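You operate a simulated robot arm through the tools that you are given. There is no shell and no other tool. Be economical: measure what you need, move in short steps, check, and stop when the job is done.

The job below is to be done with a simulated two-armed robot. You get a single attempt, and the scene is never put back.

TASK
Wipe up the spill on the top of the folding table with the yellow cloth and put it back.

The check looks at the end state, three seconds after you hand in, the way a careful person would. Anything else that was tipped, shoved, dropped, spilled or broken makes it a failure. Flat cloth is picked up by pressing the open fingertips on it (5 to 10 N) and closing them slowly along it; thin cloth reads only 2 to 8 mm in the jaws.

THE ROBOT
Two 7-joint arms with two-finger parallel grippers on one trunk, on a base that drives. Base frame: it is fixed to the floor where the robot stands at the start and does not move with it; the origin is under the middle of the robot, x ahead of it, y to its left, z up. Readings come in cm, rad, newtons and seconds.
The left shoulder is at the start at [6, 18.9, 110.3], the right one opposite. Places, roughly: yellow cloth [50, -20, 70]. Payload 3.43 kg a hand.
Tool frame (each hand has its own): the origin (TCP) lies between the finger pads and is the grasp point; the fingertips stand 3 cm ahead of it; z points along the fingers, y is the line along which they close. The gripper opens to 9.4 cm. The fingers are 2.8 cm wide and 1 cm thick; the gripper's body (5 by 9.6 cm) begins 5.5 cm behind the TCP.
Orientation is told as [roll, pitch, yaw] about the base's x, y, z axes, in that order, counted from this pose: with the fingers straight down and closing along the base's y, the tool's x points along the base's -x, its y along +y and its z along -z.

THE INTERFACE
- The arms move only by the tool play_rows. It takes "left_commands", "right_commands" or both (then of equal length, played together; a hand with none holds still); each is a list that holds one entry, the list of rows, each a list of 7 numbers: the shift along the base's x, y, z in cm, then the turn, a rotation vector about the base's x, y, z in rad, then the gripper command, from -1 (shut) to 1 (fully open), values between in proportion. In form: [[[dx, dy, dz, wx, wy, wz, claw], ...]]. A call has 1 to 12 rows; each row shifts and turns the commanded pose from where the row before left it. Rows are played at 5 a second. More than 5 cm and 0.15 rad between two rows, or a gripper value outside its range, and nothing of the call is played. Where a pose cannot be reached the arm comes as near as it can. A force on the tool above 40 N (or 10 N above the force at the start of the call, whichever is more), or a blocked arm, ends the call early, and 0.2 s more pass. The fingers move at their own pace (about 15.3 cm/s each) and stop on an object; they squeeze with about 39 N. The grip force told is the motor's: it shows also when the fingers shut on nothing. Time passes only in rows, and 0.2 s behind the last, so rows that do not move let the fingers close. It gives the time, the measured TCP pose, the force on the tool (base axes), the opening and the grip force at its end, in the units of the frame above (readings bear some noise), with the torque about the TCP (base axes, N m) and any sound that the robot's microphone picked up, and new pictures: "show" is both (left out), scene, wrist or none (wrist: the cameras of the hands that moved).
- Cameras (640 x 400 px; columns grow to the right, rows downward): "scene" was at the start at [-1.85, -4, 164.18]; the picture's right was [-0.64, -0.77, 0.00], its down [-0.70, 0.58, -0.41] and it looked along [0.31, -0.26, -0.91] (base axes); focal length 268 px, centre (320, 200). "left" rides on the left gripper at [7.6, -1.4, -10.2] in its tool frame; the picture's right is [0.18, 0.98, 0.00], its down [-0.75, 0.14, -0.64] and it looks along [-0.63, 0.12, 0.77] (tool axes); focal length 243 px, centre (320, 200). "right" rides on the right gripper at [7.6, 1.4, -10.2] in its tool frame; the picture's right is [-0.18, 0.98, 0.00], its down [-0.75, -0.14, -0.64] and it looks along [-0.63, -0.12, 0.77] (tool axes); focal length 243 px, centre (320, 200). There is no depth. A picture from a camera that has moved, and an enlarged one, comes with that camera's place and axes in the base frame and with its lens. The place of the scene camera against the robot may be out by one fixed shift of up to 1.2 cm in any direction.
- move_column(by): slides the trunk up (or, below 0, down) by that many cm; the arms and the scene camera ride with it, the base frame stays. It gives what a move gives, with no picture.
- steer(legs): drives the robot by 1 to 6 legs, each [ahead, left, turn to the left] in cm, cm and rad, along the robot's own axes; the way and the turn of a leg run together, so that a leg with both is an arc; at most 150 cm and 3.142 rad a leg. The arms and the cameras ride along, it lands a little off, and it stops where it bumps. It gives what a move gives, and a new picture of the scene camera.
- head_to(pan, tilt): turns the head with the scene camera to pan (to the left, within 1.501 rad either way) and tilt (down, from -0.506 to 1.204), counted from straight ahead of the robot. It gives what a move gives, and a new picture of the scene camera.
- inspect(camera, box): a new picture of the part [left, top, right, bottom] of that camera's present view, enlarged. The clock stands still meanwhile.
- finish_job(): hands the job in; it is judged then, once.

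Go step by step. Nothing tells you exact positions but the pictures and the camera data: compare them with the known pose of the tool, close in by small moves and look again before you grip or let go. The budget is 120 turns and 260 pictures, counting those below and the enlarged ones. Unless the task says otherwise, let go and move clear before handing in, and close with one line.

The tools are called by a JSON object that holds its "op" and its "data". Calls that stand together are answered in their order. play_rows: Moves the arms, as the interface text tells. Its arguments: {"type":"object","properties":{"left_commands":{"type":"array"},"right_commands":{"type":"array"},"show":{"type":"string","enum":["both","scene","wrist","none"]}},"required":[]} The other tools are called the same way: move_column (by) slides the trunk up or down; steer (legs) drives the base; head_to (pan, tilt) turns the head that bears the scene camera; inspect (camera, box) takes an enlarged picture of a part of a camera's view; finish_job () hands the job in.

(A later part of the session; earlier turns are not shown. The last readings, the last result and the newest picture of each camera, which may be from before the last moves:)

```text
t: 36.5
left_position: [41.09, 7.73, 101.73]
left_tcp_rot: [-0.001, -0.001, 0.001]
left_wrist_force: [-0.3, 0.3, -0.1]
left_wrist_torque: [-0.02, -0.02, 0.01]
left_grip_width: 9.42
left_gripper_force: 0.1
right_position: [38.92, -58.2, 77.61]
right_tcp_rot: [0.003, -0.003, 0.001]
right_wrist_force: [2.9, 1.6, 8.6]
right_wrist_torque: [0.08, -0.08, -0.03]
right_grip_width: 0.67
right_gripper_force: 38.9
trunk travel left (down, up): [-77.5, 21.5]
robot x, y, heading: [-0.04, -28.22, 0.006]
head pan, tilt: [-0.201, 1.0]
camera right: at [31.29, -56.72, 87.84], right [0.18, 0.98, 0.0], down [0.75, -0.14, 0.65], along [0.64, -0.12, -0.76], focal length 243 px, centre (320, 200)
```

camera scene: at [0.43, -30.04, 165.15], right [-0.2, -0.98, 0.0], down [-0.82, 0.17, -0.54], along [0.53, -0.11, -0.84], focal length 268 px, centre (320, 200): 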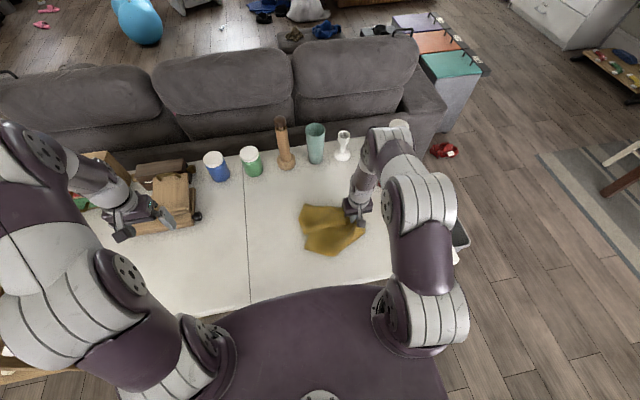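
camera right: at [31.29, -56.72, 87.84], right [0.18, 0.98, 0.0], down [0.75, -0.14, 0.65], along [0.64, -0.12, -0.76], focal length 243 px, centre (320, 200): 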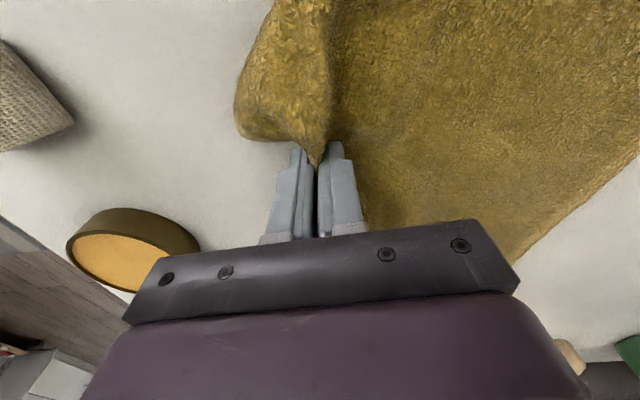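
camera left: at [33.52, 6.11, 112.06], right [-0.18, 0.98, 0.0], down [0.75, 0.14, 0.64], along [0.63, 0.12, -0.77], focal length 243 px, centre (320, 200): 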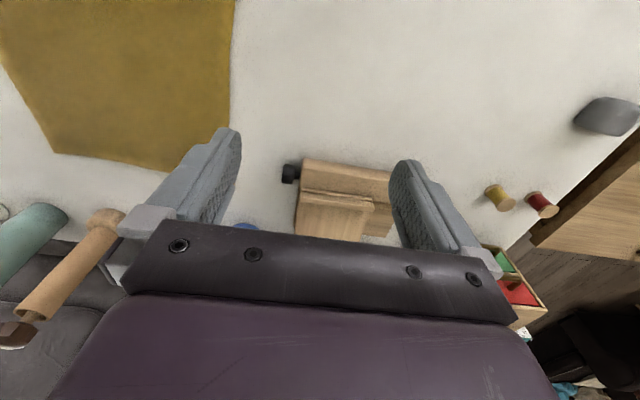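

I'll do one more crosswise set going back, then lift and look.

{"op": "play_rows", "data": {"right_commands": [[[0, 1.8, 0, 0, 0, 0, -1], [4.2, 0, 0, 0, 0, 0, -1], [4.2, 0, 0, 0, 0, 0, -1], [0, 1.8, 0, 0, 0, 0, -1], [-4.2, 0, 0, 0, 0, 0, -1], [-4.2, 0, 0, 0, 0, 0, -1], [0, 1.8, 0, 0, 0, 0, -1], [4.2, 0, 0, 0, 0, 0, -1], [4.2, 0, 0, 0, 0, 0, -1], [0, 1.8, 0, 0, 0, 0, -1], [-4.2, 0, 0, 0, 0, 0, -1], [-4.2, 0, 0, 0, 0, 0, -1]]], "show": "none"}}

{"op": "play_rows", "data": {"right_commands": [[[0, 1.5, 0, 0, 0, 0, -1], [4.2, 0, 0, 0, 0, 0, -1], [4.2, 0, 0, 0, 0, 0, -1], [0, 3, 1.5, 0, 0, 0, -1], [0, 3, 3, 0, 0, 0, -1], [0, 3, 4, 0, 0, 0, -1], [0, 3, 4, 0, 0, 0, -1], [0, 2, 4, 0, 0, 0, -1], [0, 0, 4, 0, 0, 0, -1], [0, 0, 4, 0, 0, 0, -1], [0, 0, 4, 0, 0, 0, -1]]]}}

{"op": "inspect", "data": {"camera": "right", "box": [120, 0, 320, 125]}}

{"op": "inspect", "data": {"camera": "scene", "box": [280, 160, 440, 260]}}

```text
t: 39.1
left_position: [41.24, 7.74, 101.78]
left_tcp_rot: [0.0, 0.002, 0.003]
left_wrist_force: [-0.4, 0.1, 0.7]
left_wrist_torque: [-0.02, -0.02, -0.03]
left_grip_width: 9.41
left_gripper_force: 0.1
right_position: [38.83, -51.04, 77.62]
right_tcp_rot: [0.001, -0.007, 0.003]
right_wrist_force: [2.8, -1.2, 7.6]
right_wrist_torque: [-0.02, -0.07, -0.02]
right_grip_width: 0.68
right_gripper_force: 39.3
trunk travel left (down, up): [-77.5, 21.5]
robot x, y, heading: [0.28, -28.73, 0.004]
head pan, tilt: [-0.201, 1.0]
```

```text
t: 41.5
left_position: [41.07, 7.65, 101.76]
left_tcp_rot: [0.0, -0.001, -0.001]
left_wrist_force: [0.2, -0.2, 1.3]
left_wrist_torque: [-0.01, -0.03, -0.01]
left_grip_width: 9.39
left_gripper_force: 0.1
right_position: [47.08, -35.68, 106.11]
right_tcp_rot: [0.002, -0.004, 0.003]
right_wrist_force: [-0.2, 0.6, -0.3]
right_wrist_torque: [-0.03, -0.02, 0.01]
right_grip_width: 0.65
right_gripper_force: 38.3
trunk travel left (down, up): [-77.5, 21.5]
robot x, y, heading: [0.08, -28.35, 0.002]
head pan, tilt: [-0.201, 1.0]
camera scene: at [0.31, -29.91, 165.14], right [-0.2, -0.98, 0.0], down [-0.82, 0.17, -0.54], along [0.53, -0.11, -0.84], focal length 268 px, centre (320, 200)
camera right: at [39.47, -34.09, 116.38], right [0.18, 0.98, 0.0], down [0.75, -0.14, 0.65], along [0.64, -0.12, -0.76], focal length 243 px, centre (320, 200)
```

scene: 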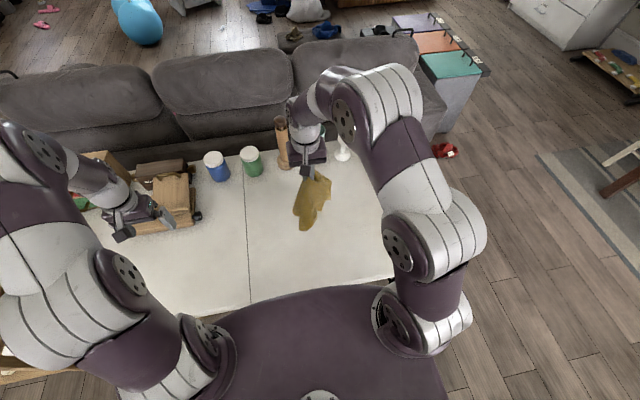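
right: 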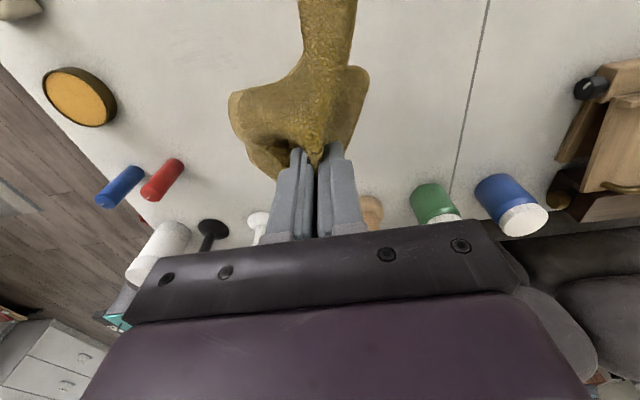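

```text
3.20 times, centred on (220, 62) of right
camera zoom: at [39.47, -34.09, 116.38], right [0.18, 0.98, 0.0], down [0.75, -0.14, 0.65], along [0.64, -0.12, -0.76], focal length 776 px, centre (640, 640)
```

zoom: 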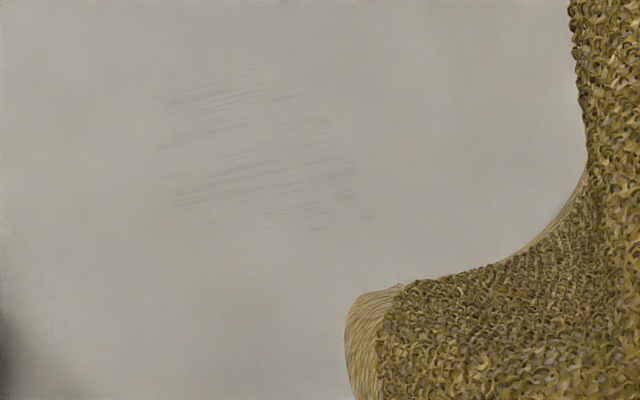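

```text
4.00 times, centred on (360, 210) of scene
camera zoom: at [0.31, -29.91, 165.14], right [-0.2, -0.98, 0.0], down [-0.82, 0.17, -0.54], along [0.53, -0.11, -0.84], focal length 1074 px, centre (160, 160)
```

zoom: 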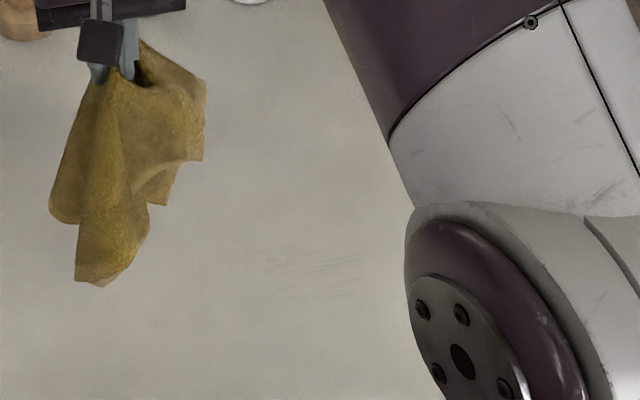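

The spill is nearly gone, with only faint streaks left. I'll do another round.

{"op": "play_rows", "data": {"right_commands": [[[-1, 3, -2, 0, 0, 0, -1], [-1, 0, -4, 0, 0, 0, -1], [0, -1, -4, 0, 0, 0, -1], [0, -3, -3, 0, 0, 0, -1], [0, -3, -3, 0, 0, 0, -1], [0, -3, -3, 0, 0, 0, -1], [0, -3, -3, 0, 0, 0, -1], [0, -3, -3, 0, 0, 0, -1], [0, -2, -2, 0, 0, 0, -1], [0, 1, -0.8, 0, 0, 0, -1], [0, 1, -0.2, 0, 0, 0, -1]]]}}

```text
t: 43.9
left_position: [41.03, 7.64, 101.74]
left_tcp_rot: [0.0, 0.001, 0.0]
left_wrist_force: [-0.6, -0.2, -0.4]
left_wrist_torque: [0.0, -0.02, 0.0]
left_grip_width: 9.39
left_gripper_force: 0.0
right_position: [45.07, -48.62, 78.05]
right_tcp_rot: [0.002, -0.006, 0.0]
right_wrist_force: [-0.3, -1.2, 4.2]
right_wrist_torque: [-0.04, -0.03, 0.0]
right_grip_width: 0.67
right_gripper_force: 39.1
trunk travel left (down, up): [-77.5, 21.5]
robot x, y, heading: [0.04, -28.3, 0.003]
head pan, tilt: [-0.201, 1.0]
camera scene: at [0.38, -29.9, 165.15], right [-0.2, -0.98, 0.0], down [-0.82, 0.17, -0.54], along [0.53, -0.11, -0.84], focal length 268 px, centre (320, 200)
camera right: at [37.52, -47.1, 88.32], right [0.18, 0.98, 0.0], down [0.75, -0.14, 0.65], along [0.64, -0.12, -0.76], focal length 243 px, centre (320, 200)
```

scene: 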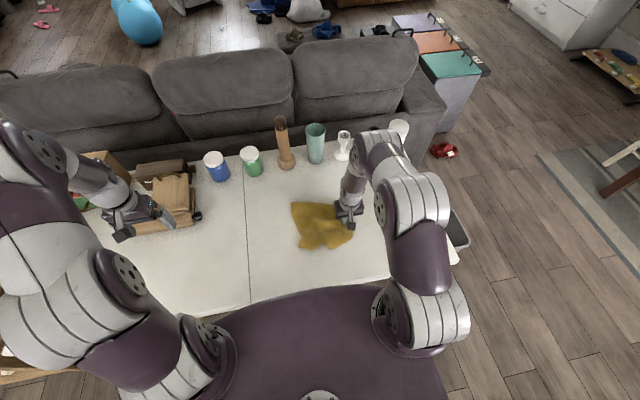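
right: 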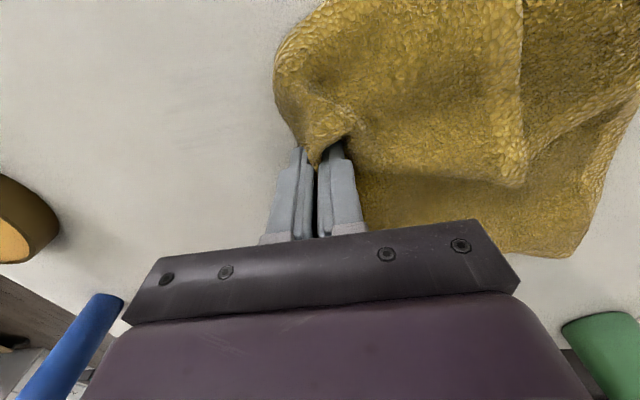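

{"op": "play_rows", "data": {"right_commands": [[[1, -1, -0.2, 0, 0, 0, -1], [0, -3, -0.15, 0, 0, 0, -1], [0, -3, 0, 0, 0, 0, -1], [0, -3, 0, 0, 0, 0, -1], [-1.8, 0, 0, 0, 0, 0, -1], [0, 3.5, 0, 0, 0, 0, -1], [0, 3.5, 0, 0, 0, 0, -1], [0, 3, 0, 0, 0, 0, -1], [-1.8, 0, 0, 0, 0, 0, -1], [0, -3.5, 0, 0, 0, 0, -1], [0, -3.5, 0, 0, 0, 0, -1], [0, -3, 0, 0, 0, 0, -1]]], "show": "none"}}

{"op": "play_rows", "data": {"right_commands": [[[-1.8, 0, 0, 0, 0, 0, -1], [0, 3.5, 0, 0, 0, 0, -1], [0, 3.5, 0, 0, 0, 0, -1], [0, 3, 0, 0, 0, 0, -1], [-1.8, 0, 0, 0, 0, 0, -1], [0, -3.5, 0, 0, 0, 0, -1], [0, -3.5, 0, 0, 0, 0, -1], [0, -3, 0, 0, 0, 0, -1], [3, 3, 0, 0, 0, 0, -1], [3, 3, 0, 0, 0, 0, -1], [1, 3, 0, 0, 0, 0, -1]]], "show": "none"}}

```text
t: 46.5
left_position: [41.2, 7.61, 101.7]
left_tcp_rot: [-0.002, 0.0, 0.001]
left_wrist_force: [-0.9, -0.3, -0.8]
left_wrist_torque: [0.02, 0.0, -0.02]
left_grip_width: 9.42
left_gripper_force: 0.0
right_position: [42.42, -58.63, 77.7]
right_tcp_rot: [0.002, -0.006, 0.003]
right_wrist_force: [-0.2, 0.8, 1.3]
right_wrist_torque: [0.02, 0.01, -0.01]
right_grip_width: 0.67
right_gripper_force: 38.6
trunk travel left (down, up): [-77.5, 21.5]
robot x, y, heading: [-0.29, -28.59, 0.004]
head pan, tilt: [-0.201, 1.0]
```

```text
t: 48.9
left_position: [41.23, 7.66, 101.71]
left_tcp_rot: [0.0, 0.0, 0.0]
left_wrist_force: [-0.2, -0.2, -0.7]
left_wrist_torque: [0.02, 0.01, -0.02]
left_grip_width: 9.4
left_gripper_force: 0.0
right_position: [45.93, -49.6, 77.6]
right_tcp_rot: [0.002, -0.007, -0.001]
right_wrist_force: [-0.2, -2.0, 5.1]
right_wrist_torque: [-0.05, 0.03, -0.02]
right_grip_width: 0.65
right_gripper_force: 39.3
trunk travel left (down, up): [-77.5, 21.5]
robot x, y, heading: [-0.25, -28.25, -0.001]
head pan, tilt: [-0.201, 1.0]
```

Pressing a bit more, I'll run crosswise lanes again.

{"op": "play_rows", "data": {"right_commands": [[[0, 1, -0.15, 0, 0, 0, -1], [-4.2, 0, 0, 0, 0, 0, -1], [-4.2, 0, 0, 0, 0, 0, -1], [0, -1.5, 0, 0, 0, 0, -1], [4.2, 0, 0, 0, 0, 0, -1], [4.2, 0, 0, 0, 0, 0, -1], [0, -1.5, 0, 0, 0, 0, -1], [-4.2, 0, 0, 0, 0, 0, -1], [-4.2, 0, 0, 0, 0, 0, -1], [0, -1.5, 0, 0, 0, 0, -1], [4.2, 0, 0, 0, 0, 0, -1], [4.2, 0, 0, 0, 0, 0, -1]]], "show": "none"}}

{"op": "play_rows", "data": {"right_commands": [[[0, -1.5, 0, 0, 0, 0, -1], [-4.2, 0, 0, 0, 0, 0, -1], [-4.2, 0, 0, 0, 0, 0, -1], [0, -1.5, 0, 0, 0, 0, -1], [4.2, 0, 0, 0, 0, 0, -1], [4.2, 0, 0, 0, 0, 0, -1], [0, -1.5, 0, 0, 0, 0, -1], [-4.2, 0, 0, 0, 0, 0, -1], [-4.2, 0, 0, 0, 0, 0, -1], [0, -1, 0, 0, 0, 0, -1], [4.2, 0, 0, 0, 0, 0, -1], [4.2, 0, 0, 0, 0, 0, -1]]], "show": "none"}}

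{"op": "play_rows", "data": {"right_commands": [[[-2, 3, 0, 0, 0, 0, -1], [-2, 3, 0, 0, 0, 0, -1], [0, 3, 0, 0, 0, 0, -1], [2, 3, 1.5, 0, 0, 0, -1], [2, 3, 3, 0, 0, 0, -1], [0, 3, 4, 0, 0, 0, -1], [0, 3, 4, 0, 0, 0, -1], [0, 2, 4, 0, 0, 0, -1], [0, 2, 4, 0, 0, 0, -1], [0, 2, 4, 0, 0, 0, -1], [0, 0, 4, 0, 0, 0, -1]]]}}

{"op": "inspect", "data": {"camera": "right", "box": [120, 0, 320, 125]}}

{"op": "inspect", "data": {"camera": "scene", "box": [280, 160, 440, 260]}}

```text
t: 51.5
left_position: [41.26, 7.69, 101.81]
left_tcp_rot: [0.0, 0.0, 0.0]
left_wrist_force: [1.0, 0.1, 0.5]
left_wrist_torque: [0.02, 0.02, 0.02]
left_grip_width: 9.4
left_gripper_force: 0.1
right_position: [46.1, -53.15, 77.64]
right_tcp_rot: [0.002, -0.003, -0.002]
right_wrist_force: [-0.4, -0.1, 2.6]
right_wrist_torque: [0.05, 0.09, -0.01]
right_grip_width: 0.64
right_gripper_force: 39.1
trunk travel left (down, up): [-77.5, 21.5]
robot x, y, heading: [0.23, -28.08, -0.002]
head pan, tilt: [-0.201, 1.0]
```

```text
t: 54.1
left_position: [41.25, 7.56, 101.69]
left_tcp_rot: [0.0, 0.0, 0.0]
left_wrist_force: [-0.5, -0.5, 0.2]
left_wrist_torque: [-0.01, 0.0, -0.01]
left_grip_width: 9.4
left_gripper_force: 0.0
right_position: [46.07, -58.55, 77.67]
right_tcp_rot: [0.003, -0.005, 0.002]
right_wrist_force: [0.2, -0.8, 1.8]
right_wrist_torque: [0.01, 0.06, 0.03]
right_grip_width: 0.63
right_gripper_force: 39.5
trunk travel left (down, up): [-77.5, 21.5]
robot x, y, heading: [0.09, -28.34, -0.0]
head pan, tilt: [-0.201, 1.0]
```

```text
t: 56.5
left_position: [41.14, 7.59, 101.78]
left_tcp_rot: [0.0, 0.0, 0.0]
left_wrist_force: [0.1, 0.3, -0.7]
left_wrist_torque: [-0.03, 0.0, -0.01]
left_grip_width: 9.43
left_gripper_force: 0.1
right_position: [45.79, -31.4, 106.17]
right_tcp_rot: [0.002, -0.006, 0.001]
right_wrist_force: [-0.5, -0.4, 0.0]
right_wrist_torque: [0.02, 0.0, 0.04]
right_grip_width: 0.69
right_gripper_force: 39.0
trunk travel left (down, up): [-77.5, 21.5]
robot x, y, heading: [0.03, -28.09, 0.002]
head pan, tilt: [-0.201, 1.0]
camera scene: at [0.3, -29.98, 165.14], right [-0.2, -0.98, 0.0], down [-0.82, 0.17, -0.54], along [0.53, -0.11, -0.84], focal length 268 px, centre (320, 200)
camera right: at [38.15, -29.93, 116.36], right [0.18, 0.98, 0.0], down [0.75, -0.14, 0.65], along [0.64, -0.12, -0.76], focal length 243 px, centre (320, 200)
```

scene: 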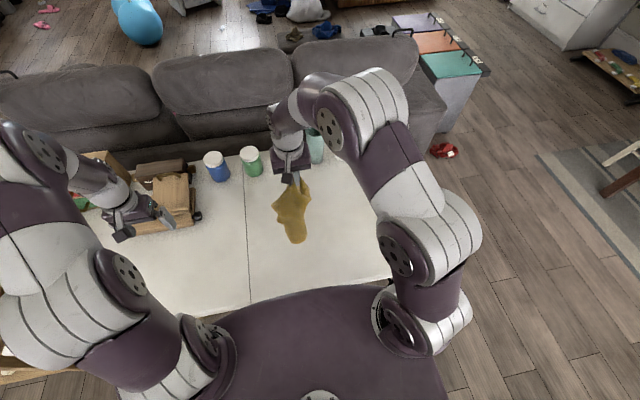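
right: 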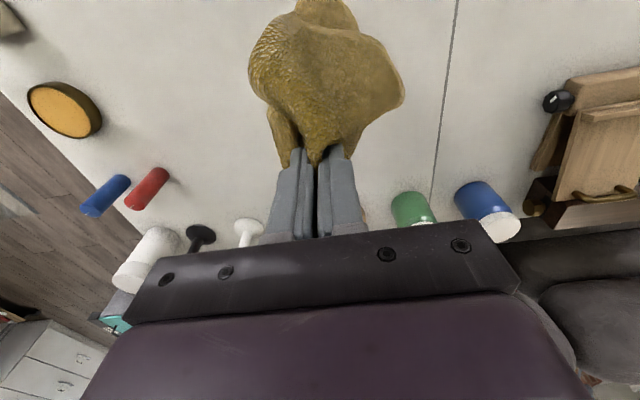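

```text
3.20 times, centred on (220, 62) of right
camera zoom: at [38.15, -29.93, 116.36], right [0.18, 0.98, 0.0], down [0.75, -0.14, 0.65], along [0.64, -0.12, -0.76], focal length 776 px, centre (640, 640)
```

zoom: 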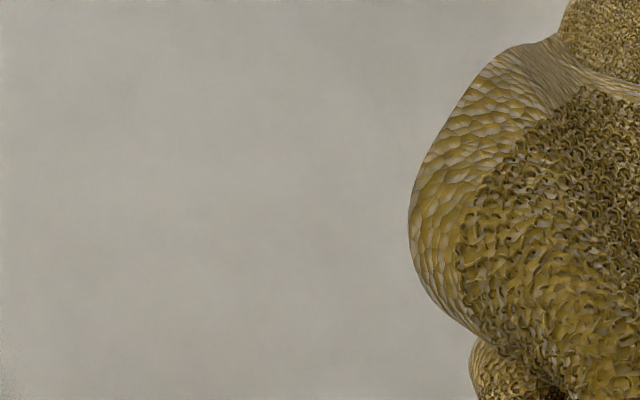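

```text
4.00 times, centred on (360, 210) of scene
camera zoom: at [0.3, -29.98, 165.14], right [-0.2, -0.98, 0.0], down [-0.82, 0.17, -0.54], along [0.53, -0.11, -0.84], focal length 1074 px, centre (160, 160)
```

zoom: 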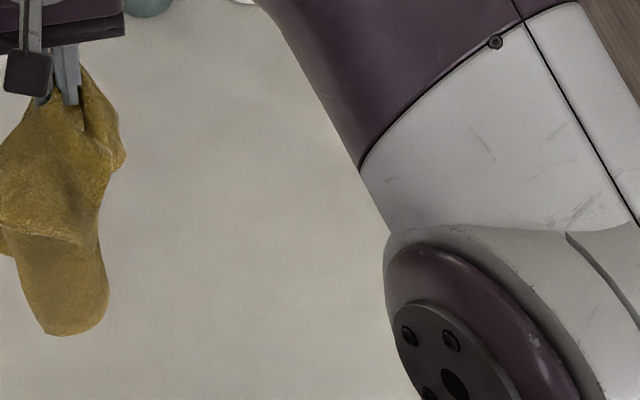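

The table is clean in both views. Next I'll move the left arm farther away, carry the hanging cloth over its original left side, and lay it down to the right.

{"op": "play_rows", "data": {"right_commands": [[[0.5, 3.5, 0.5, 0, 0, 0, -1], [0.5, 3.5, 0.5, 0, 0, 0, -1], [0.5, 3.5, 0, 0, 0, 0, -1], [0.5, 3.5, 0, 0, 0, 0, -1], [0.5, 3.5, 0, 0, 0, 0, -1], [0.5, 3.5, 0, 0, 0, 0, -1], [0, 3.5, 0, 0, 0, 0, -1], [0, 2, 0, 0, 0, 0, -1], [0, 0, 0, 0, 0, 0, -1]]], "left_commands": [[[0, 4, 1, 0, 0, 0, 1], [0, 4, 1, 0, 0, 0, 1], [0, 4, 1, 0, 0, 0, 1], [0, 4, 1, 0, 0, 0, 1], [0, 2, 1, 0, 0, 0, 1], [0, 0, 0, 0, 0, 0, 1], [0, 0, 0, 0, 0, 0, 1], [0, 0, 0, 0, 0, 0, 1], [0, 0, 0, 0, 0, 0, 1]]]}}

```text
t: 58.5
left_position: [41.19, 25.4, 106.65]
left_tcp_rot: [0.0, 0.001, 0.001]
left_wrist_force: [-0.3, -0.7, 0.3]
left_wrist_torque: [0.0, -0.01, -0.02]
left_grip_width: 9.39
left_gripper_force: 0.1
left hand out of reach, approached as far as the arm can: row 5
right_position: [43.21, -10.08, 102.44]
right_tcp_rot: [0.003, -0.005, 0.001]
right_wrist_force: [-0.4, 0.8, -0.6]
right_wrist_torque: [0.0, 0.0, 0.05]
right_grip_width: 0.65
right_gripper_force: 39.2
right hand out of reach, approached as far as the arm can: row 4, 5, 6, 7, 8
trunk travel left (down, up): [-77.5, 21.5]
robot x, y, heading: [-0.09, -28.52, -0.004]
head pan, tilt: [-0.201, 1.0]
camera scene: at [0.43, -29.91, 165.15], right [-0.2, -0.98, 0.0], down [-0.82, 0.17, -0.54], along [0.53, -0.11, -0.84], focal length 268 px, centre (320, 200)
camera right: at [35.6, -8.49, 112.67], right [0.18, 0.98, 0.0], down [0.75, -0.14, 0.65], along [0.64, -0.12, -0.76], focal length 243 px, centre (320, 200)
camera left: at [33.53, 23.88, 116.94], right [-0.18, 0.98, 0.0], down [0.75, 0.14, 0.64], along [0.63, 0.12, -0.77], focal length 243 px, centre (320, 200)
```

scene: 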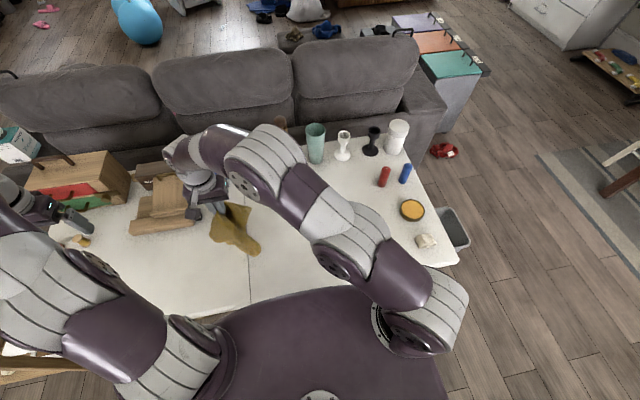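
right: 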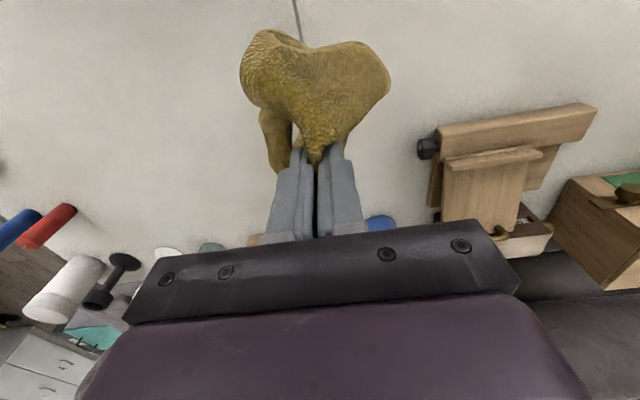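
left: 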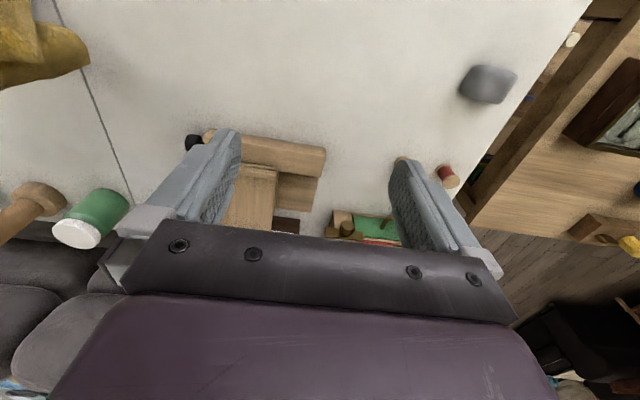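

The right hand hit its reach limit. I'll bring it back relative to the robot, then drive the base about 18 cm to the left.

{"op": "play_rows", "data": {"right_commands": [[[0, -4, 0, 0, 0, 0, -1], [0, -4, 0, 0, 0, 0, -1], [0, -4, 0, 0, 0, 0, -1], [0, -4, 0, 0, 0, 0, -1], [0, -3, 0, 0, 0, 0, -1], [0, 0, 0, 0, 0, 0, -1]]], "left_commands": [[[0, -4, 0, 0, 0, 0, 1], [0, -4, 0, 0, 0, 0, 1], [0, -4, 0, 0, 0, 0, 1], [0, 0, 0, 0, 0, 0, 1], [0, 0, 0, 0, 0, 0, 1], [0, 0, 0, 0, 0, 0, 1]]], "show": "none"}}

{"op": "steer", "data": {"legs": [[0, 18, 0]]}}

```text
t: 59.9
left_position: [40.94, 13.32, 106.48]
left_tcp_rot: [0.0, 0.001, 0.001]
left_wrist_force: [0.3, -0.4, 0.1]
left_wrist_torque: [-0.04, -0.02, 0.03]
left_grip_width: 9.4
left_gripper_force: 0.0
right_position: [43.2, -28.69, 102.46]
right_tcp_rot: [0.001, -0.006, 0.0]
right_wrist_force: [-0.1, 0.8, -0.4]
right_wrist_torque: [0.0, 0.02, 0.02]
right_grip_width: 0.65
right_gripper_force: 38.9
trunk travel left (down, up): [-77.5, 21.5]
robot x, y, heading: [0.04, -28.22, -0.0]
head pan, tilt: [-0.201, 1.0]
```

```text
t: 61.4
left_position: [40.79, 31.43, 106.58]
left_tcp_rot: [-0.001, -0.001, 0.002]
left_wrist_force: [-0.1, -0.1, 0.1]
left_wrist_torque: [0.0, 0.01, 0.0]
left_grip_width: 9.36
left_gripper_force: 0.1
right_position: [43.22, -10.69, 102.49]
right_tcp_rot: [0.001, -0.005, 0.001]
right_wrist_force: [0.0, -0.9, -0.7]
right_wrist_torque: [-0.01, 0.01, 0.01]
right_grip_width: 0.67
right_gripper_force: 39.1
trunk travel left (down, up): [-77.5, 21.5]
robot x, y, heading: [0.19, -10.17, 0.002]
head pan, tilt: [-0.201, 1.0]
camera scene: at [0.38, -11.92, 165.15], right [-0.2, -0.98, 0.0], down [-0.82, 0.17, -0.54], along [0.53, -0.11, -0.84], focal length 268 px, centre (320, 200)
```

scene: 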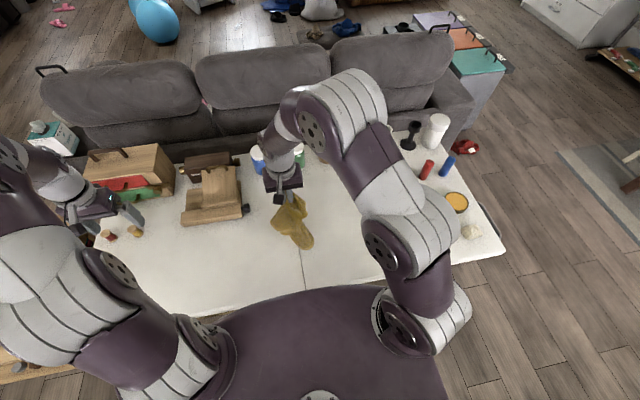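

Now I'll move to [48.5, -5, 105], let the bottom touch, and lay the cloth along an arc to the right.

{"op": "play_rows", "data": {"right_commands": [[[2, 2, 1.5, 0, 0, 0, -1], [2, 2, 1.5, 0, 0, 0, -1], [1.5, 2, 0, 0, 0, 0, -1], [0, 0, -2, 0, 0, 0, -1], [0, 0, -3, 0, 0, 0, -1]]]}}

```text
t: 62.6
left_position: [40.94, 31.49, 106.56]
left_tcp_rot: [0.0, 0.002, 0.002]
left_wrist_force: [0.8, 0.1, -0.3]
left_wrist_torque: [0.03, 0.01, -0.03]
left_grip_width: 9.37
left_gripper_force: 0.0
right_position: [48.8, -4.76, 100.28]
right_tcp_rot: [0.002, -0.005, 0.003]
right_wrist_force: [0.1, -0.3, -0.3]
right_wrist_torque: [-0.05, -0.01, -0.02]
right_grip_width: 0.65
right_gripper_force: 39.0
trunk travel left (down, up): [-77.5, 21.5]
robot x, y, heading: [0.02, -10.11, 0.002]
head pan, tilt: [-0.201, 1.0]
camera scene: at [0.47, -11.78, 165.15], right [-0.2, -0.98, 0.0], down [-0.83, 0.17, -0.54], along [0.53, -0.11, -0.84], focal length 268 px, centre (320, 200)
camera right: at [41.15, -3.18, 110.54], right [0.18, 0.98, 0.0], down [0.75, -0.14, 0.65], along [0.63, -0.12, -0.76], focal length 243 px, centre (320, 200)
```

scene: 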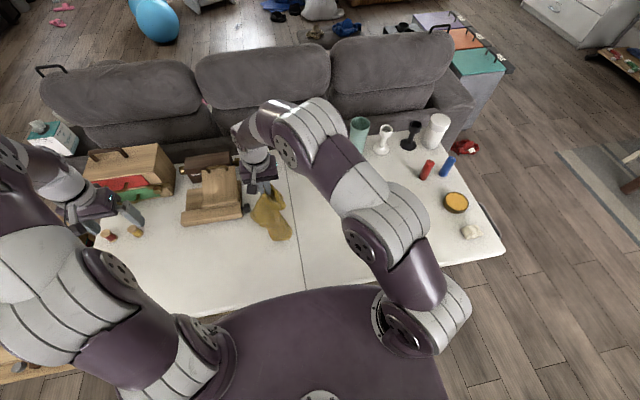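
right: 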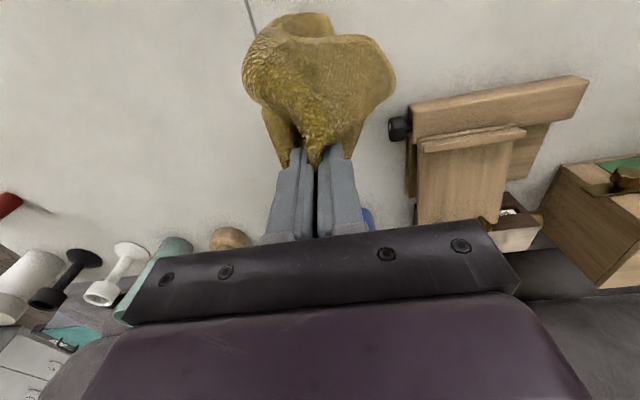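

{"op": "play_rows", "data": {"right_commands": [[[0, -3.5, -0.6, 0, 0, 0, -1], [0, -3.5, -1, 0, 0, 0, -1], [0, -3.5, -1.6, 0, 0, 0, -1], [0, -3.2, -2, 0, 0, 0, -1], [0, -3, -2.6, 0, 0, 0, -1], [0, -2.6, -3, 0, 0, 0, -1], [0, -2.3, -3.5, 0, 0, 0, -1], [0, -2, -3.5, 0, 0, 0, -1], [0, -1.5, -3, 0, 0, 0, -1]]]}}

```text
t: 64.6
left_position: [40.92, 31.36, 106.57]
left_tcp_rot: [-0.001, 0.0, 0.002]
left_wrist_force: [0.7, 1.1, 0.5]
left_wrist_torque: [0.01, -0.02, 0.0]
left_grip_width: 9.4
left_gripper_force: 0.2
right_position: [48.85, -29.84, 79.75]
right_tcp_rot: [0.002, -0.006, 0.003]
right_wrist_force: [-0.2, 0.6, -0.5]
right_wrist_torque: [0.02, -0.02, -0.02]
right_grip_width: 0.66
right_gripper_force: 39.2
trunk travel left (down, up): [-77.5, 21.5]
robot x, y, heading: [0.25, -9.89, 0.001]
head pan, tilt: [-0.201, 1.0]
camera scene: at [0.45, -11.93, 165.15], right [-0.2, -0.98, 0.0], down [-0.83, 0.17, -0.54], along [0.53, -0.11, -0.84], focal length 268 px, centre (320, 200)
camera right: at [41.15, -28.28, 89.96], right [0.18, 0.98, 0.0], down [0.75, -0.14, 0.65], along [0.64, -0.12, -0.76], focal length 243 px, centre (320, 200)
```

scene: 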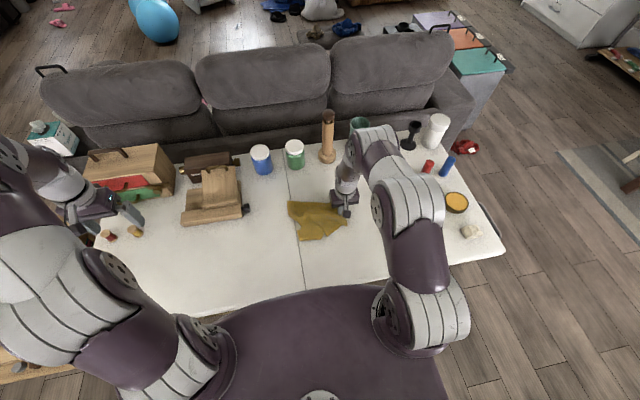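
right: 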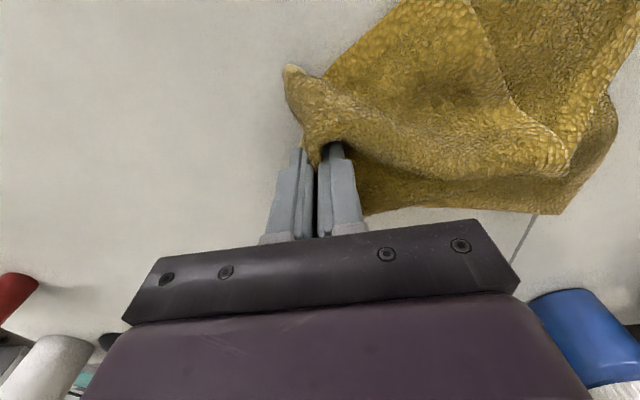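

The cloth is centred near its original place, though partly folded. I'll lower, release, rise and look.

{"op": "play_rows", "data": {"right_commands": [[[0, 0, -1.5, 0, 0, 0, -1], [0, 0, 0, 0, 0, 0, -0.7], [0, 0, 0, 0, 0, 0, -0.6], [0, 0, 0, 0, 0, 0, -0.6], [0, 0, 1, 0, 0, 0, -0.6], [0, 0, 3, 0, 0, 0, -0.6], [0, 0, 4, 0, 0, 0, -0.6], [-2, -3, 3, 0, 0, 0, -0.6], [-2, -3, 3, 0, 0, 0, 0.6], [-2, -4, 2, 0, 0, 0, 0.6], [-2, -4, 0, 0, 0, 0, 0.6], [-2, -4, 0, 0, 0, 0, 0.6]]]}}

{"op": "inspect", "data": {"camera": "scene", "box": [240, 150, 400, 250]}}

```text
t: 67.2
left_position: [40.84, 31.33, 106.69]
left_tcp_rot: [0.0, -0.001, 0.001]
left_wrist_force: [-0.2, 0.1, -0.4]
left_wrist_torque: [0.01, 0.0, -0.01]
left_grip_width: 9.39
left_gripper_force: 0.0
right_position: [38.53, -47.74, 94.09]
right_tcp_rot: [0.002, -0.006, 0.0]
right_wrist_force: [-0.3, -0.1, 0.9]
right_wrist_torque: [0.01, 0.02, 0.02]
right_grip_width: 7.52
right_gripper_force: 0.1
trunk travel left (down, up): [-77.5, 21.5]
robot x, y, heading: [0.08, -10.25, 0.001]
head pan, tilt: [-0.201, 1.0]
camera scene: at [0.3, -11.98, 165.15], right [-0.2, -0.98, 0.0], down [-0.82, 0.17, -0.54], along [0.53, -0.11, -0.84], focal length 268 px, centre (320, 200)
camera right: at [30.97, -46.24, 104.43], right [0.18, 0.98, 0.0], down [0.75, -0.14, 0.65], along [0.64, -0.11, -0.76], focal length 243 px, centre (320, 200)
```

scene: 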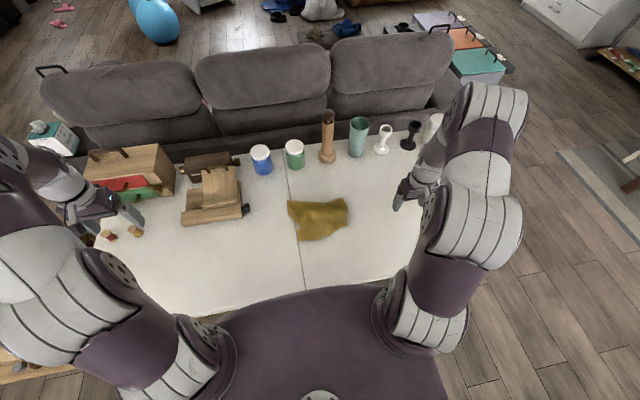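
right: 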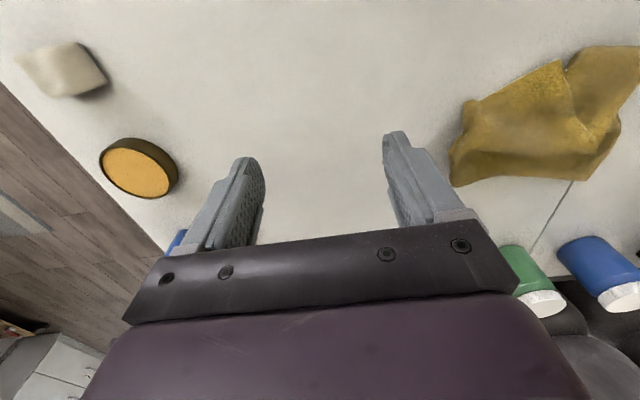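

```text
4.00 times, centred on (320, 200) of scene
camera zoom: at [0.3, -11.98, 165.15], right [-0.2, -0.98, 0.0], down [-0.82, 0.17, -0.54], along [0.53, -0.11, -0.84], focal length 1074 px, centre (320, 200)
```

zoom: 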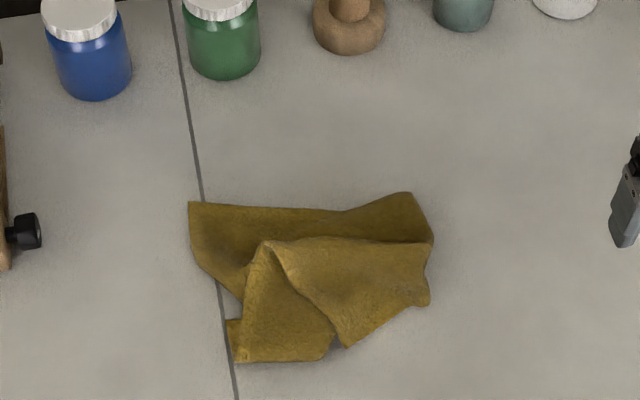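

The spill area is clear and the cloth is centred within about 2.5 cm of where it lay, but it is folded. I'll look closer to see if it can be spread out easily.

{"op": "play_rows", "data": {"right_commands": [[[-1, 4.5, 0, 0, 0, 0, 0.6], [-1, 4.5, 0, 0, 0, 0, 0.6], [-1, 4.5, 0, 0, 0, 0, 0.6], [-1, 4.5, 0, 0, 0, 0, 0.6], [-1, 4.5, 0, 0, 0, 0, 0.6], [-1, 3, 0, 0, 0, 0, 0.6], [0, 0, 0, 0, 0, 0, 0.6]]], "show": "none"}}

{"op": "inspect", "data": {"camera": "right", "box": [200, 40, 460, 202]}}

```text
t: 68.8
left_position: [40.89, 31.37, 106.59]
left_tcp_rot: [-0.001, -0.001, 0.002]
left_wrist_force: [0.8, -0.7, -0.7]
left_wrist_torque: [0.01, -0.03, -0.01]
left_grip_width: 9.41
left_gripper_force: 0.0
right_position: [32.54, -22.16, 94.24]
right_tcp_rot: [0.002, -0.006, 0.002]
right_wrist_force: [-0.5, 0.1, 0.4]
right_wrist_torque: [0.04, -0.01, -0.01]
right_grip_width: 7.53
right_gripper_force: 0.1
trunk travel left (down, up): [-77.5, 21.5]
robot x, y, heading: [-0.3, -10.45, 0.001]
head pan, tilt: [-0.201, 1.0]
```

```text
2.46 times, centred on (330, 121) of right
camera zoom: at [24.92, -20.76, 104.44], right [0.18, 0.98, 0.0], down [0.75, -0.14, 0.65], along [0.64, -0.12, -0.76], focal length 597 px, centre (295, 394)
```

zoom: 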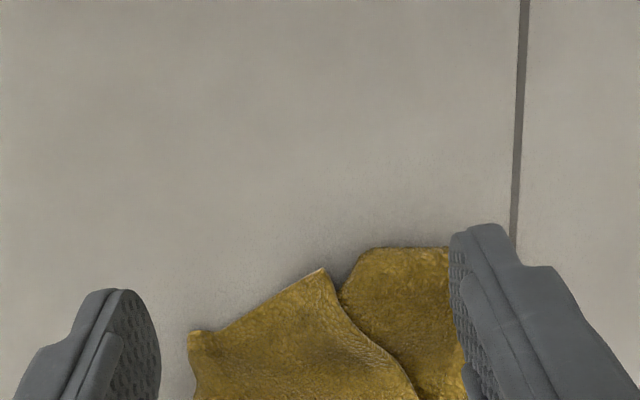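

A free flap tip, probably the near-right corner, sits at about [41, -22]. I'll pinch it and draw it back toward where that corner was, near [33, -33].

{"op": "play_rows", "data": {"right_commands": [[[4, -0.5, -1, 0, 0, 0, -0.1], [4, 0, -2, 0, 0, 0, -0.1], [2.2, 0, -3, 0, 0, 0, -0.1], [0, 0, -4, 0, 0, 0, -0.1], [0, 0, -4, 0, 0, 0, -0.1], [0, 0, -1.2, 0, 0, 0, -0.1]]], "show": "both"}}

```text
t: 70.2
left_position: [40.89, 31.43, 106.56]
left_tcp_rot: [0.0, 0.0, 0.002]
left_wrist_force: [0.4, 0.3, -0.1]
left_wrist_torque: [-0.03, 0.01, -0.02]
left_grip_width: 9.4
left_gripper_force: 0.1
right_position: [42.84, -22.95, 79.01]
right_tcp_rot: [0.002, -0.004, 0.002]
right_wrist_force: [0.1, 0.4, 0.2]
right_wrist_torque: [-0.02, -0.05, -0.04]
right_grip_width: 4.22
right_gripper_force: 0.0
trunk travel left (down, up): [-77.5, 21.5]
robot x, y, heading: [-0.09, -10.1, 0.002]
head pan, tilt: [-0.201, 1.0]
camera scene: at [0.36, -11.84, 165.15], right [-0.2, -0.98, 0.0], down [-0.82, 0.17, -0.54], along [0.53, -0.11, -0.84], focal length 268 px, centre (320, 200)
camera right: at [35.2, -21.38, 89.14], right [0.18, 0.98, 0.0], down [0.75, -0.14, 0.65], along [0.64, -0.12, -0.76], focal length 243 px, centre (320, 200)
```

scene: 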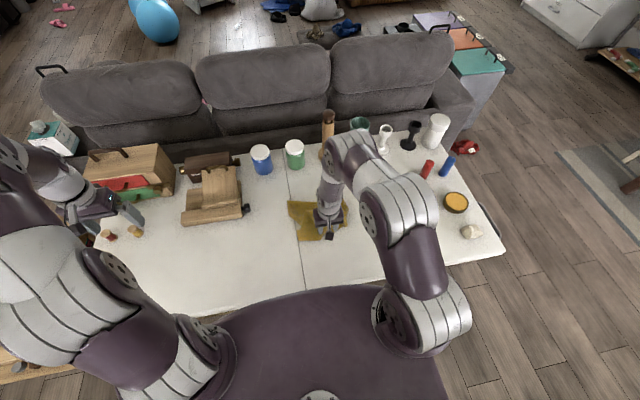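
right: 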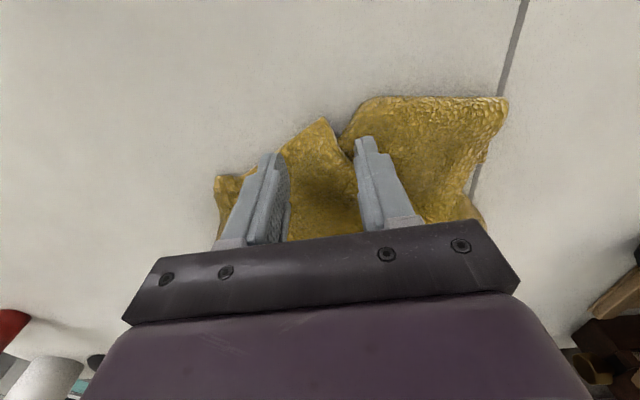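

{"op": "play_rows", "data": {"right_commands": [[[-0.7, -0.7, -0.6, 0, 0, 0, -0.2], [0, 0, -0.4, 0, 0, 0, -0.2], [0, 0, -0.2, 0, 0, 0, -0.2]]], "show": "none"}}

```text
t: 71.0
left_position: [40.71, 31.52, 106.55]
left_tcp_rot: [0.001, -0.001, 0.001]
left_wrist_force: [0.8, 0.0, 0.0]
left_wrist_torque: [-0.03, 0.03, -0.04]
left_grip_width: 9.4
left_gripper_force: 0.1
right_position: [42.43, -23.44, 78.0]
right_tcp_rot: [0.003, -0.011, 0.001]
right_wrist_force: [0.9, 0.4, 14.5]
right_wrist_torque: [0.32, -0.11, -0.01]
right_grip_width: 3.79
right_gripper_force: 0.5
trunk travel left (down, up): [-77.5, 21.5]
robot x, y, heading: [-0.42, -10.44, -0.0]
head pan, tilt: [-0.201, 1.0]
```

{"op": "play_rows", "data": {"right_commands": [[[0, 0, 0.15, 0, 0, 0, -0.3], [0, 0, 0, 0, 0, 0, -0.45], [0, 0, 0, 0, 0, 0, -0.6], [0, 0, 0, 0, 0, 0, -0.75], [0, 0, 0, 0, 0, 0, -0.9], [0, 0, 0, 0, 0, 0, -1], [0, 0, 0, 0, 0, 0, -1], [0, 0, 1, 0, 0, 0, -1], [-1, -1, 1, 0, 0, 0, -1]]]}}

```text
t: 73.0
left_position: [40.72, 31.42, 106.61]
left_tcp_rot: [-0.002, 0.0, 0.001]
left_wrist_force: [0.1, 0.9, 0.2]
left_wrist_torque: [0.0, -0.01, 0.0]
left_grip_width: 9.42
left_gripper_force: 0.0
right_position: [41.21, -24.4, 79.92]
right_tcp_rot: [0.001, -0.006, 0.002]
right_wrist_force: [0.6, -0.8, 0.1]
right_wrist_torque: [-0.04, 0.0, -0.01]
right_grip_width: 0.47
right_gripper_force: 39.2
trunk travel left (down, up): [-77.5, 21.5]
robot x, y, heading: [-0.15, -10.42, 0.003]
head pan, tilt: [-0.201, 1.0]
camera scene: at [0.29, -11.89, 165.14], right [-0.2, -0.98, 0.0], down [-0.82, 0.17, -0.54], along [0.53, -0.11, -0.84], focal length 268 px, centre (320, 200)
camera right: at [33.58, -23.01, 90.14], right [0.18, 0.98, 0.0], down [0.75, -0.14, 0.65], along [0.64, -0.12, -0.76], focal length 243 px, centre (320, 200)
```

scene: 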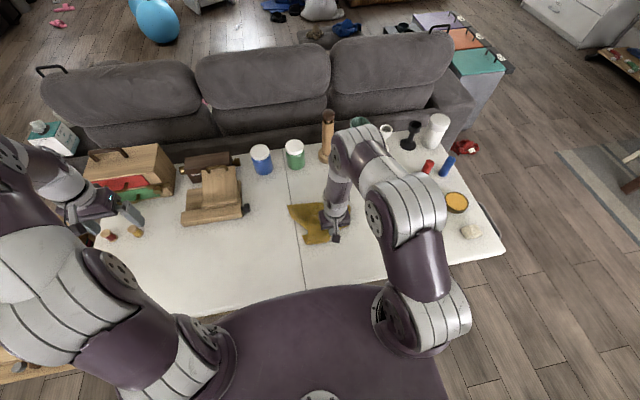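
right: 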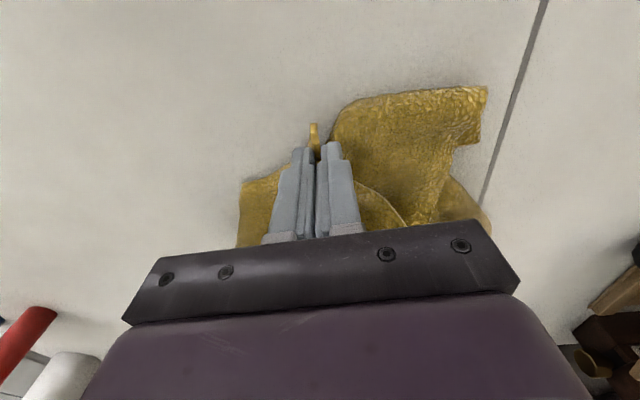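

Only the flap corner is held (4.7 mm). I'll draw it toward the near right.

{"op": "play_rows", "data": {"right_commands": [[[-1.5, -1.5, 1, 0, 0, 0, -1], [-1.5, -1.5, 0, 0, 0, 0, -1], [-1.5, -1.5, 0, 0, 0, 0, -1], [-1.5, -1.5, 0, 0, 0, 0, -1], [0, 0, 0, 0, 0, 0, -1]]]}}

```text
t: 74.2
left_position: [40.86, 31.4, 106.41]
left_tcp_rot: [0.001, 0.0, 0.002]
left_wrist_force: [0.3, 0.9, 0.3]
left_wrist_torque: [0.0, 0.02, 0.0]
left_grip_width: 9.4
left_gripper_force: 0.1
right_position: [35.42, -30.48, 80.83]
right_tcp_rot: [0.003, -0.005, 0.002]
right_wrist_force: [-0.4, -0.4, -0.5]
right_wrist_torque: [-0.03, 0.01, 0.0]
right_grip_width: 0.5
right_gripper_force: 38.7
trunk travel left (down, up): [-77.5, 21.5]
robot x, y, heading: [-0.04, -10.38, -0.001]
head pan, tilt: [-0.201, 1.0]
camera scene: at [0.46, -11.8, 165.15], right [-0.2, -0.98, 0.0], down [-0.83, 0.17, -0.54], along [0.53, -0.11, -0.84], focal length 268 px, centre (320, 200)
camera right: at [27.8, -28.96, 91.08], right [0.18, 0.98, 0.0], down [0.75, -0.14, 0.65], along [0.63, -0.12, -0.76], focal length 243 px, centre (320, 200)
```

scene: 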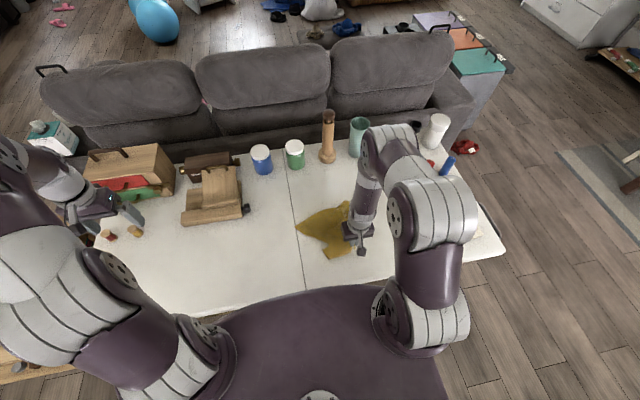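
right: 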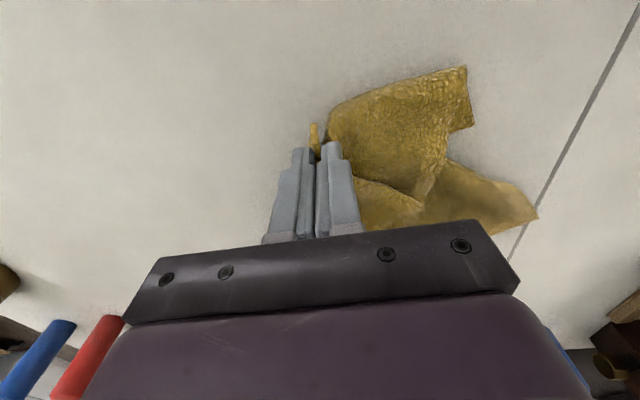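

The cloth is starting to unfold but also sliding. I'll lower the right hand and hold this corner, then bring the left hand to the opposite (far-left) corner at about [47, -13] to stretch it.

{"op": "play_rows", "data": {"right_commands": [[[-0.5, -0.8, -1.5, 0, 0, 0, -1], [-0.5, -0.7, -0.8, 0, 0, 0, -1], [0, 0, 0, 0, 0, 0, -1], [0, 0, 0, 0, 0, 0, -1], [0, 0, 0, 0, 0, 0, -1], [0, 0, 0, 0, 0, 0, -1], [0, 0, 0, 0, 0, 0, -1], [0, 0, 0, 0, 0, 0, -1], [0, 0, 0, 0, 0, 0, -1], [0, 0, 0, 0, 0, 0, -1], [0, 0, 0, 0, 0, 0, -1]]], "left_commands": [[[0.7, -4, -1, 0, 0, 0, 0], [0.7, -4, -1, 0, 0, 0, 0], [0.7, -4, -1, 0, 0, 0, 0], [0.7, -4, -1, 0, 0, 0, 0], [0.7, -4, -1, 0, 0, 0, 0], [0.7, -4, -1, 0, 0, 0, 0], [0.7, -4, -1, 0, 0, 0, 0], [0.7, -4, -1, 0, 0, 0, 0], [0.7, -4, -1, 0, 0, 0, 0], [0.7, -4, -1, 0, 0, 0, 0], [0.7, -4, -2, 0, 0, 0, 0]]]}}

```text
t: 76.6
left_position: [48.7, -12.49, 94.67]
left_tcp_rot: [0.001, -0.001, 0.001]
left_wrist_force: [0.2, -0.2, 0.4]
left_wrist_torque: [0.01, 0.0, 0.02]
left_grip_width: 4.7
left_gripper_force: 0.1
right_position: [34.41, -31.89, 78.59]
right_tcp_rot: [0.002, -0.004, 0.002]
right_wrist_force: [-0.4, -0.2, -0.4]
right_wrist_torque: [-0.05, -0.01, 0.02]
right_grip_width: 0.49
right_gripper_force: 38.9
trunk travel left (down, up): [-77.5, 21.5]
robot x, y, heading: [0.25, -10.2, 0.003]
head pan, tilt: [-0.201, 1.0]
camera scene: at [0.49, -12.02, 165.15], right [-0.2, -0.98, 0.0], down [-0.83, 0.17, -0.54], along [0.53, -0.11, -0.84], focal length 268 px, centre (320, 200)
camera right: at [26.75, -30.48, 88.79], right [0.18, 0.98, 0.0], down [0.75, -0.14, 0.64], along [0.63, -0.11, -0.76], focal length 243 px, centre (320, 200)
camera left: at [40.9, -14.12, 104.9], right [-0.19, 0.98, 0.0], down [0.75, 0.14, 0.64], along [0.63, 0.12, -0.77], focal length 243 px, centre (320, 200)
```

scene: 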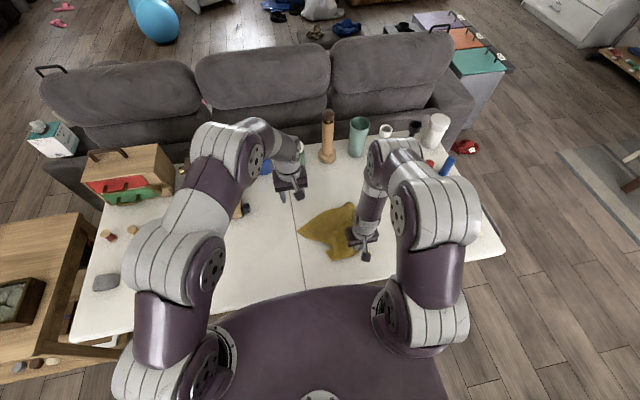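
right: 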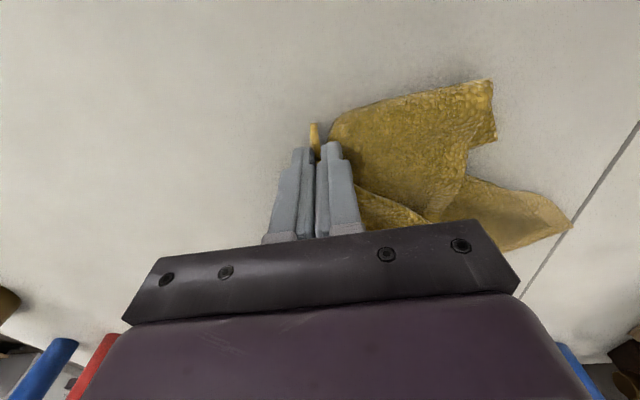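
left: 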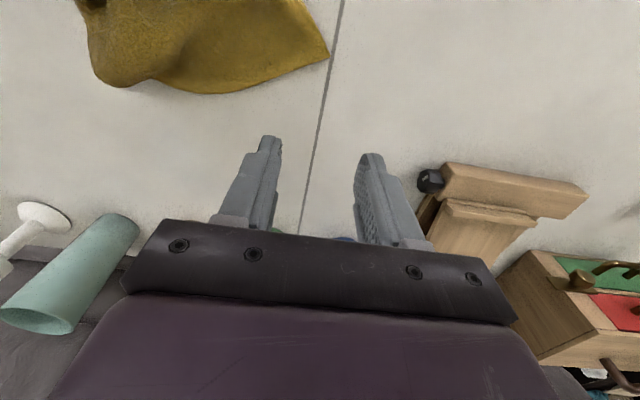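

{"op": "play_rows", "data": {"left_commands": [[[-2, -2, -2, 0, 0, 0, 0], [-1.7, -2, -3, 0, 0, 0, 0], [0, 0, -4, 0, 0, 0, 0], [0, 0, -4, 0, 0, 0, 0], [0, 0, -2.5, 0, 0, 0, 0]]]}}

```text
t: 77.8
left_position: [45.03, -16.46, 79.24]
left_tcp_rot: [-0.003, 0.001, 0.001]
left_wrist_force: [0.5, 0.6, -0.2]
left_wrist_torque: [0.0, -0.01, -0.01]
left_grip_width: 4.7
left_gripper_force: 0.1
right_position: [34.38, -31.92, 78.47]
right_tcp_rot: [0.002, -0.005, 0.001]
right_wrist_force: [0.5, 0.7, 0.4]
right_wrist_torque: [-0.06, -0.02, 0.01]
right_grip_width: 0.49
right_gripper_force: 39.4
trunk travel left (down, up): [-77.5, 21.5]
robot x, y, heading: [0.49, -10.33, -0.002]
head pan, tilt: [-0.201, 1.0]
camera scene: at [0.43, -11.84, 165.15], right [-0.2, -0.98, 0.0], down [-0.83, 0.17, -0.54], along [0.53, -0.11, -0.84], focal length 268 px, centre (320, 200)
camera left: at [37.37, -18.04, 89.55], right [-0.19, 0.98, 0.0], down [0.75, 0.14, 0.64], along [0.63, 0.12, -0.77], focal length 243 px, centre (320, 200)
```

scene: 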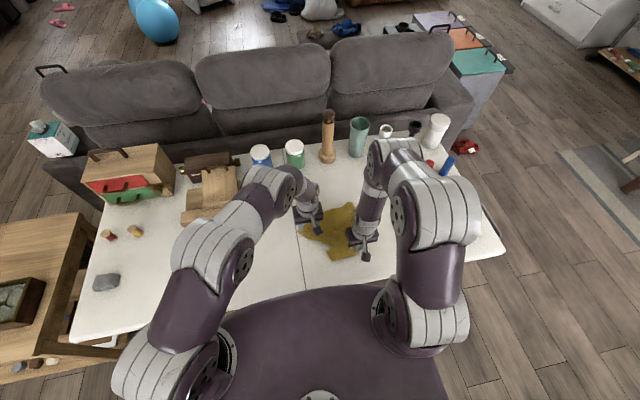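
left: 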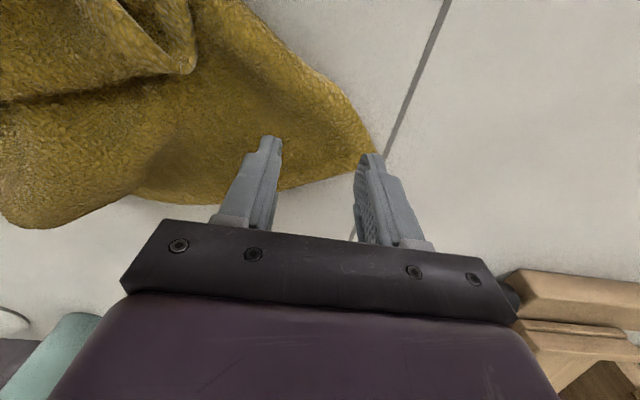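

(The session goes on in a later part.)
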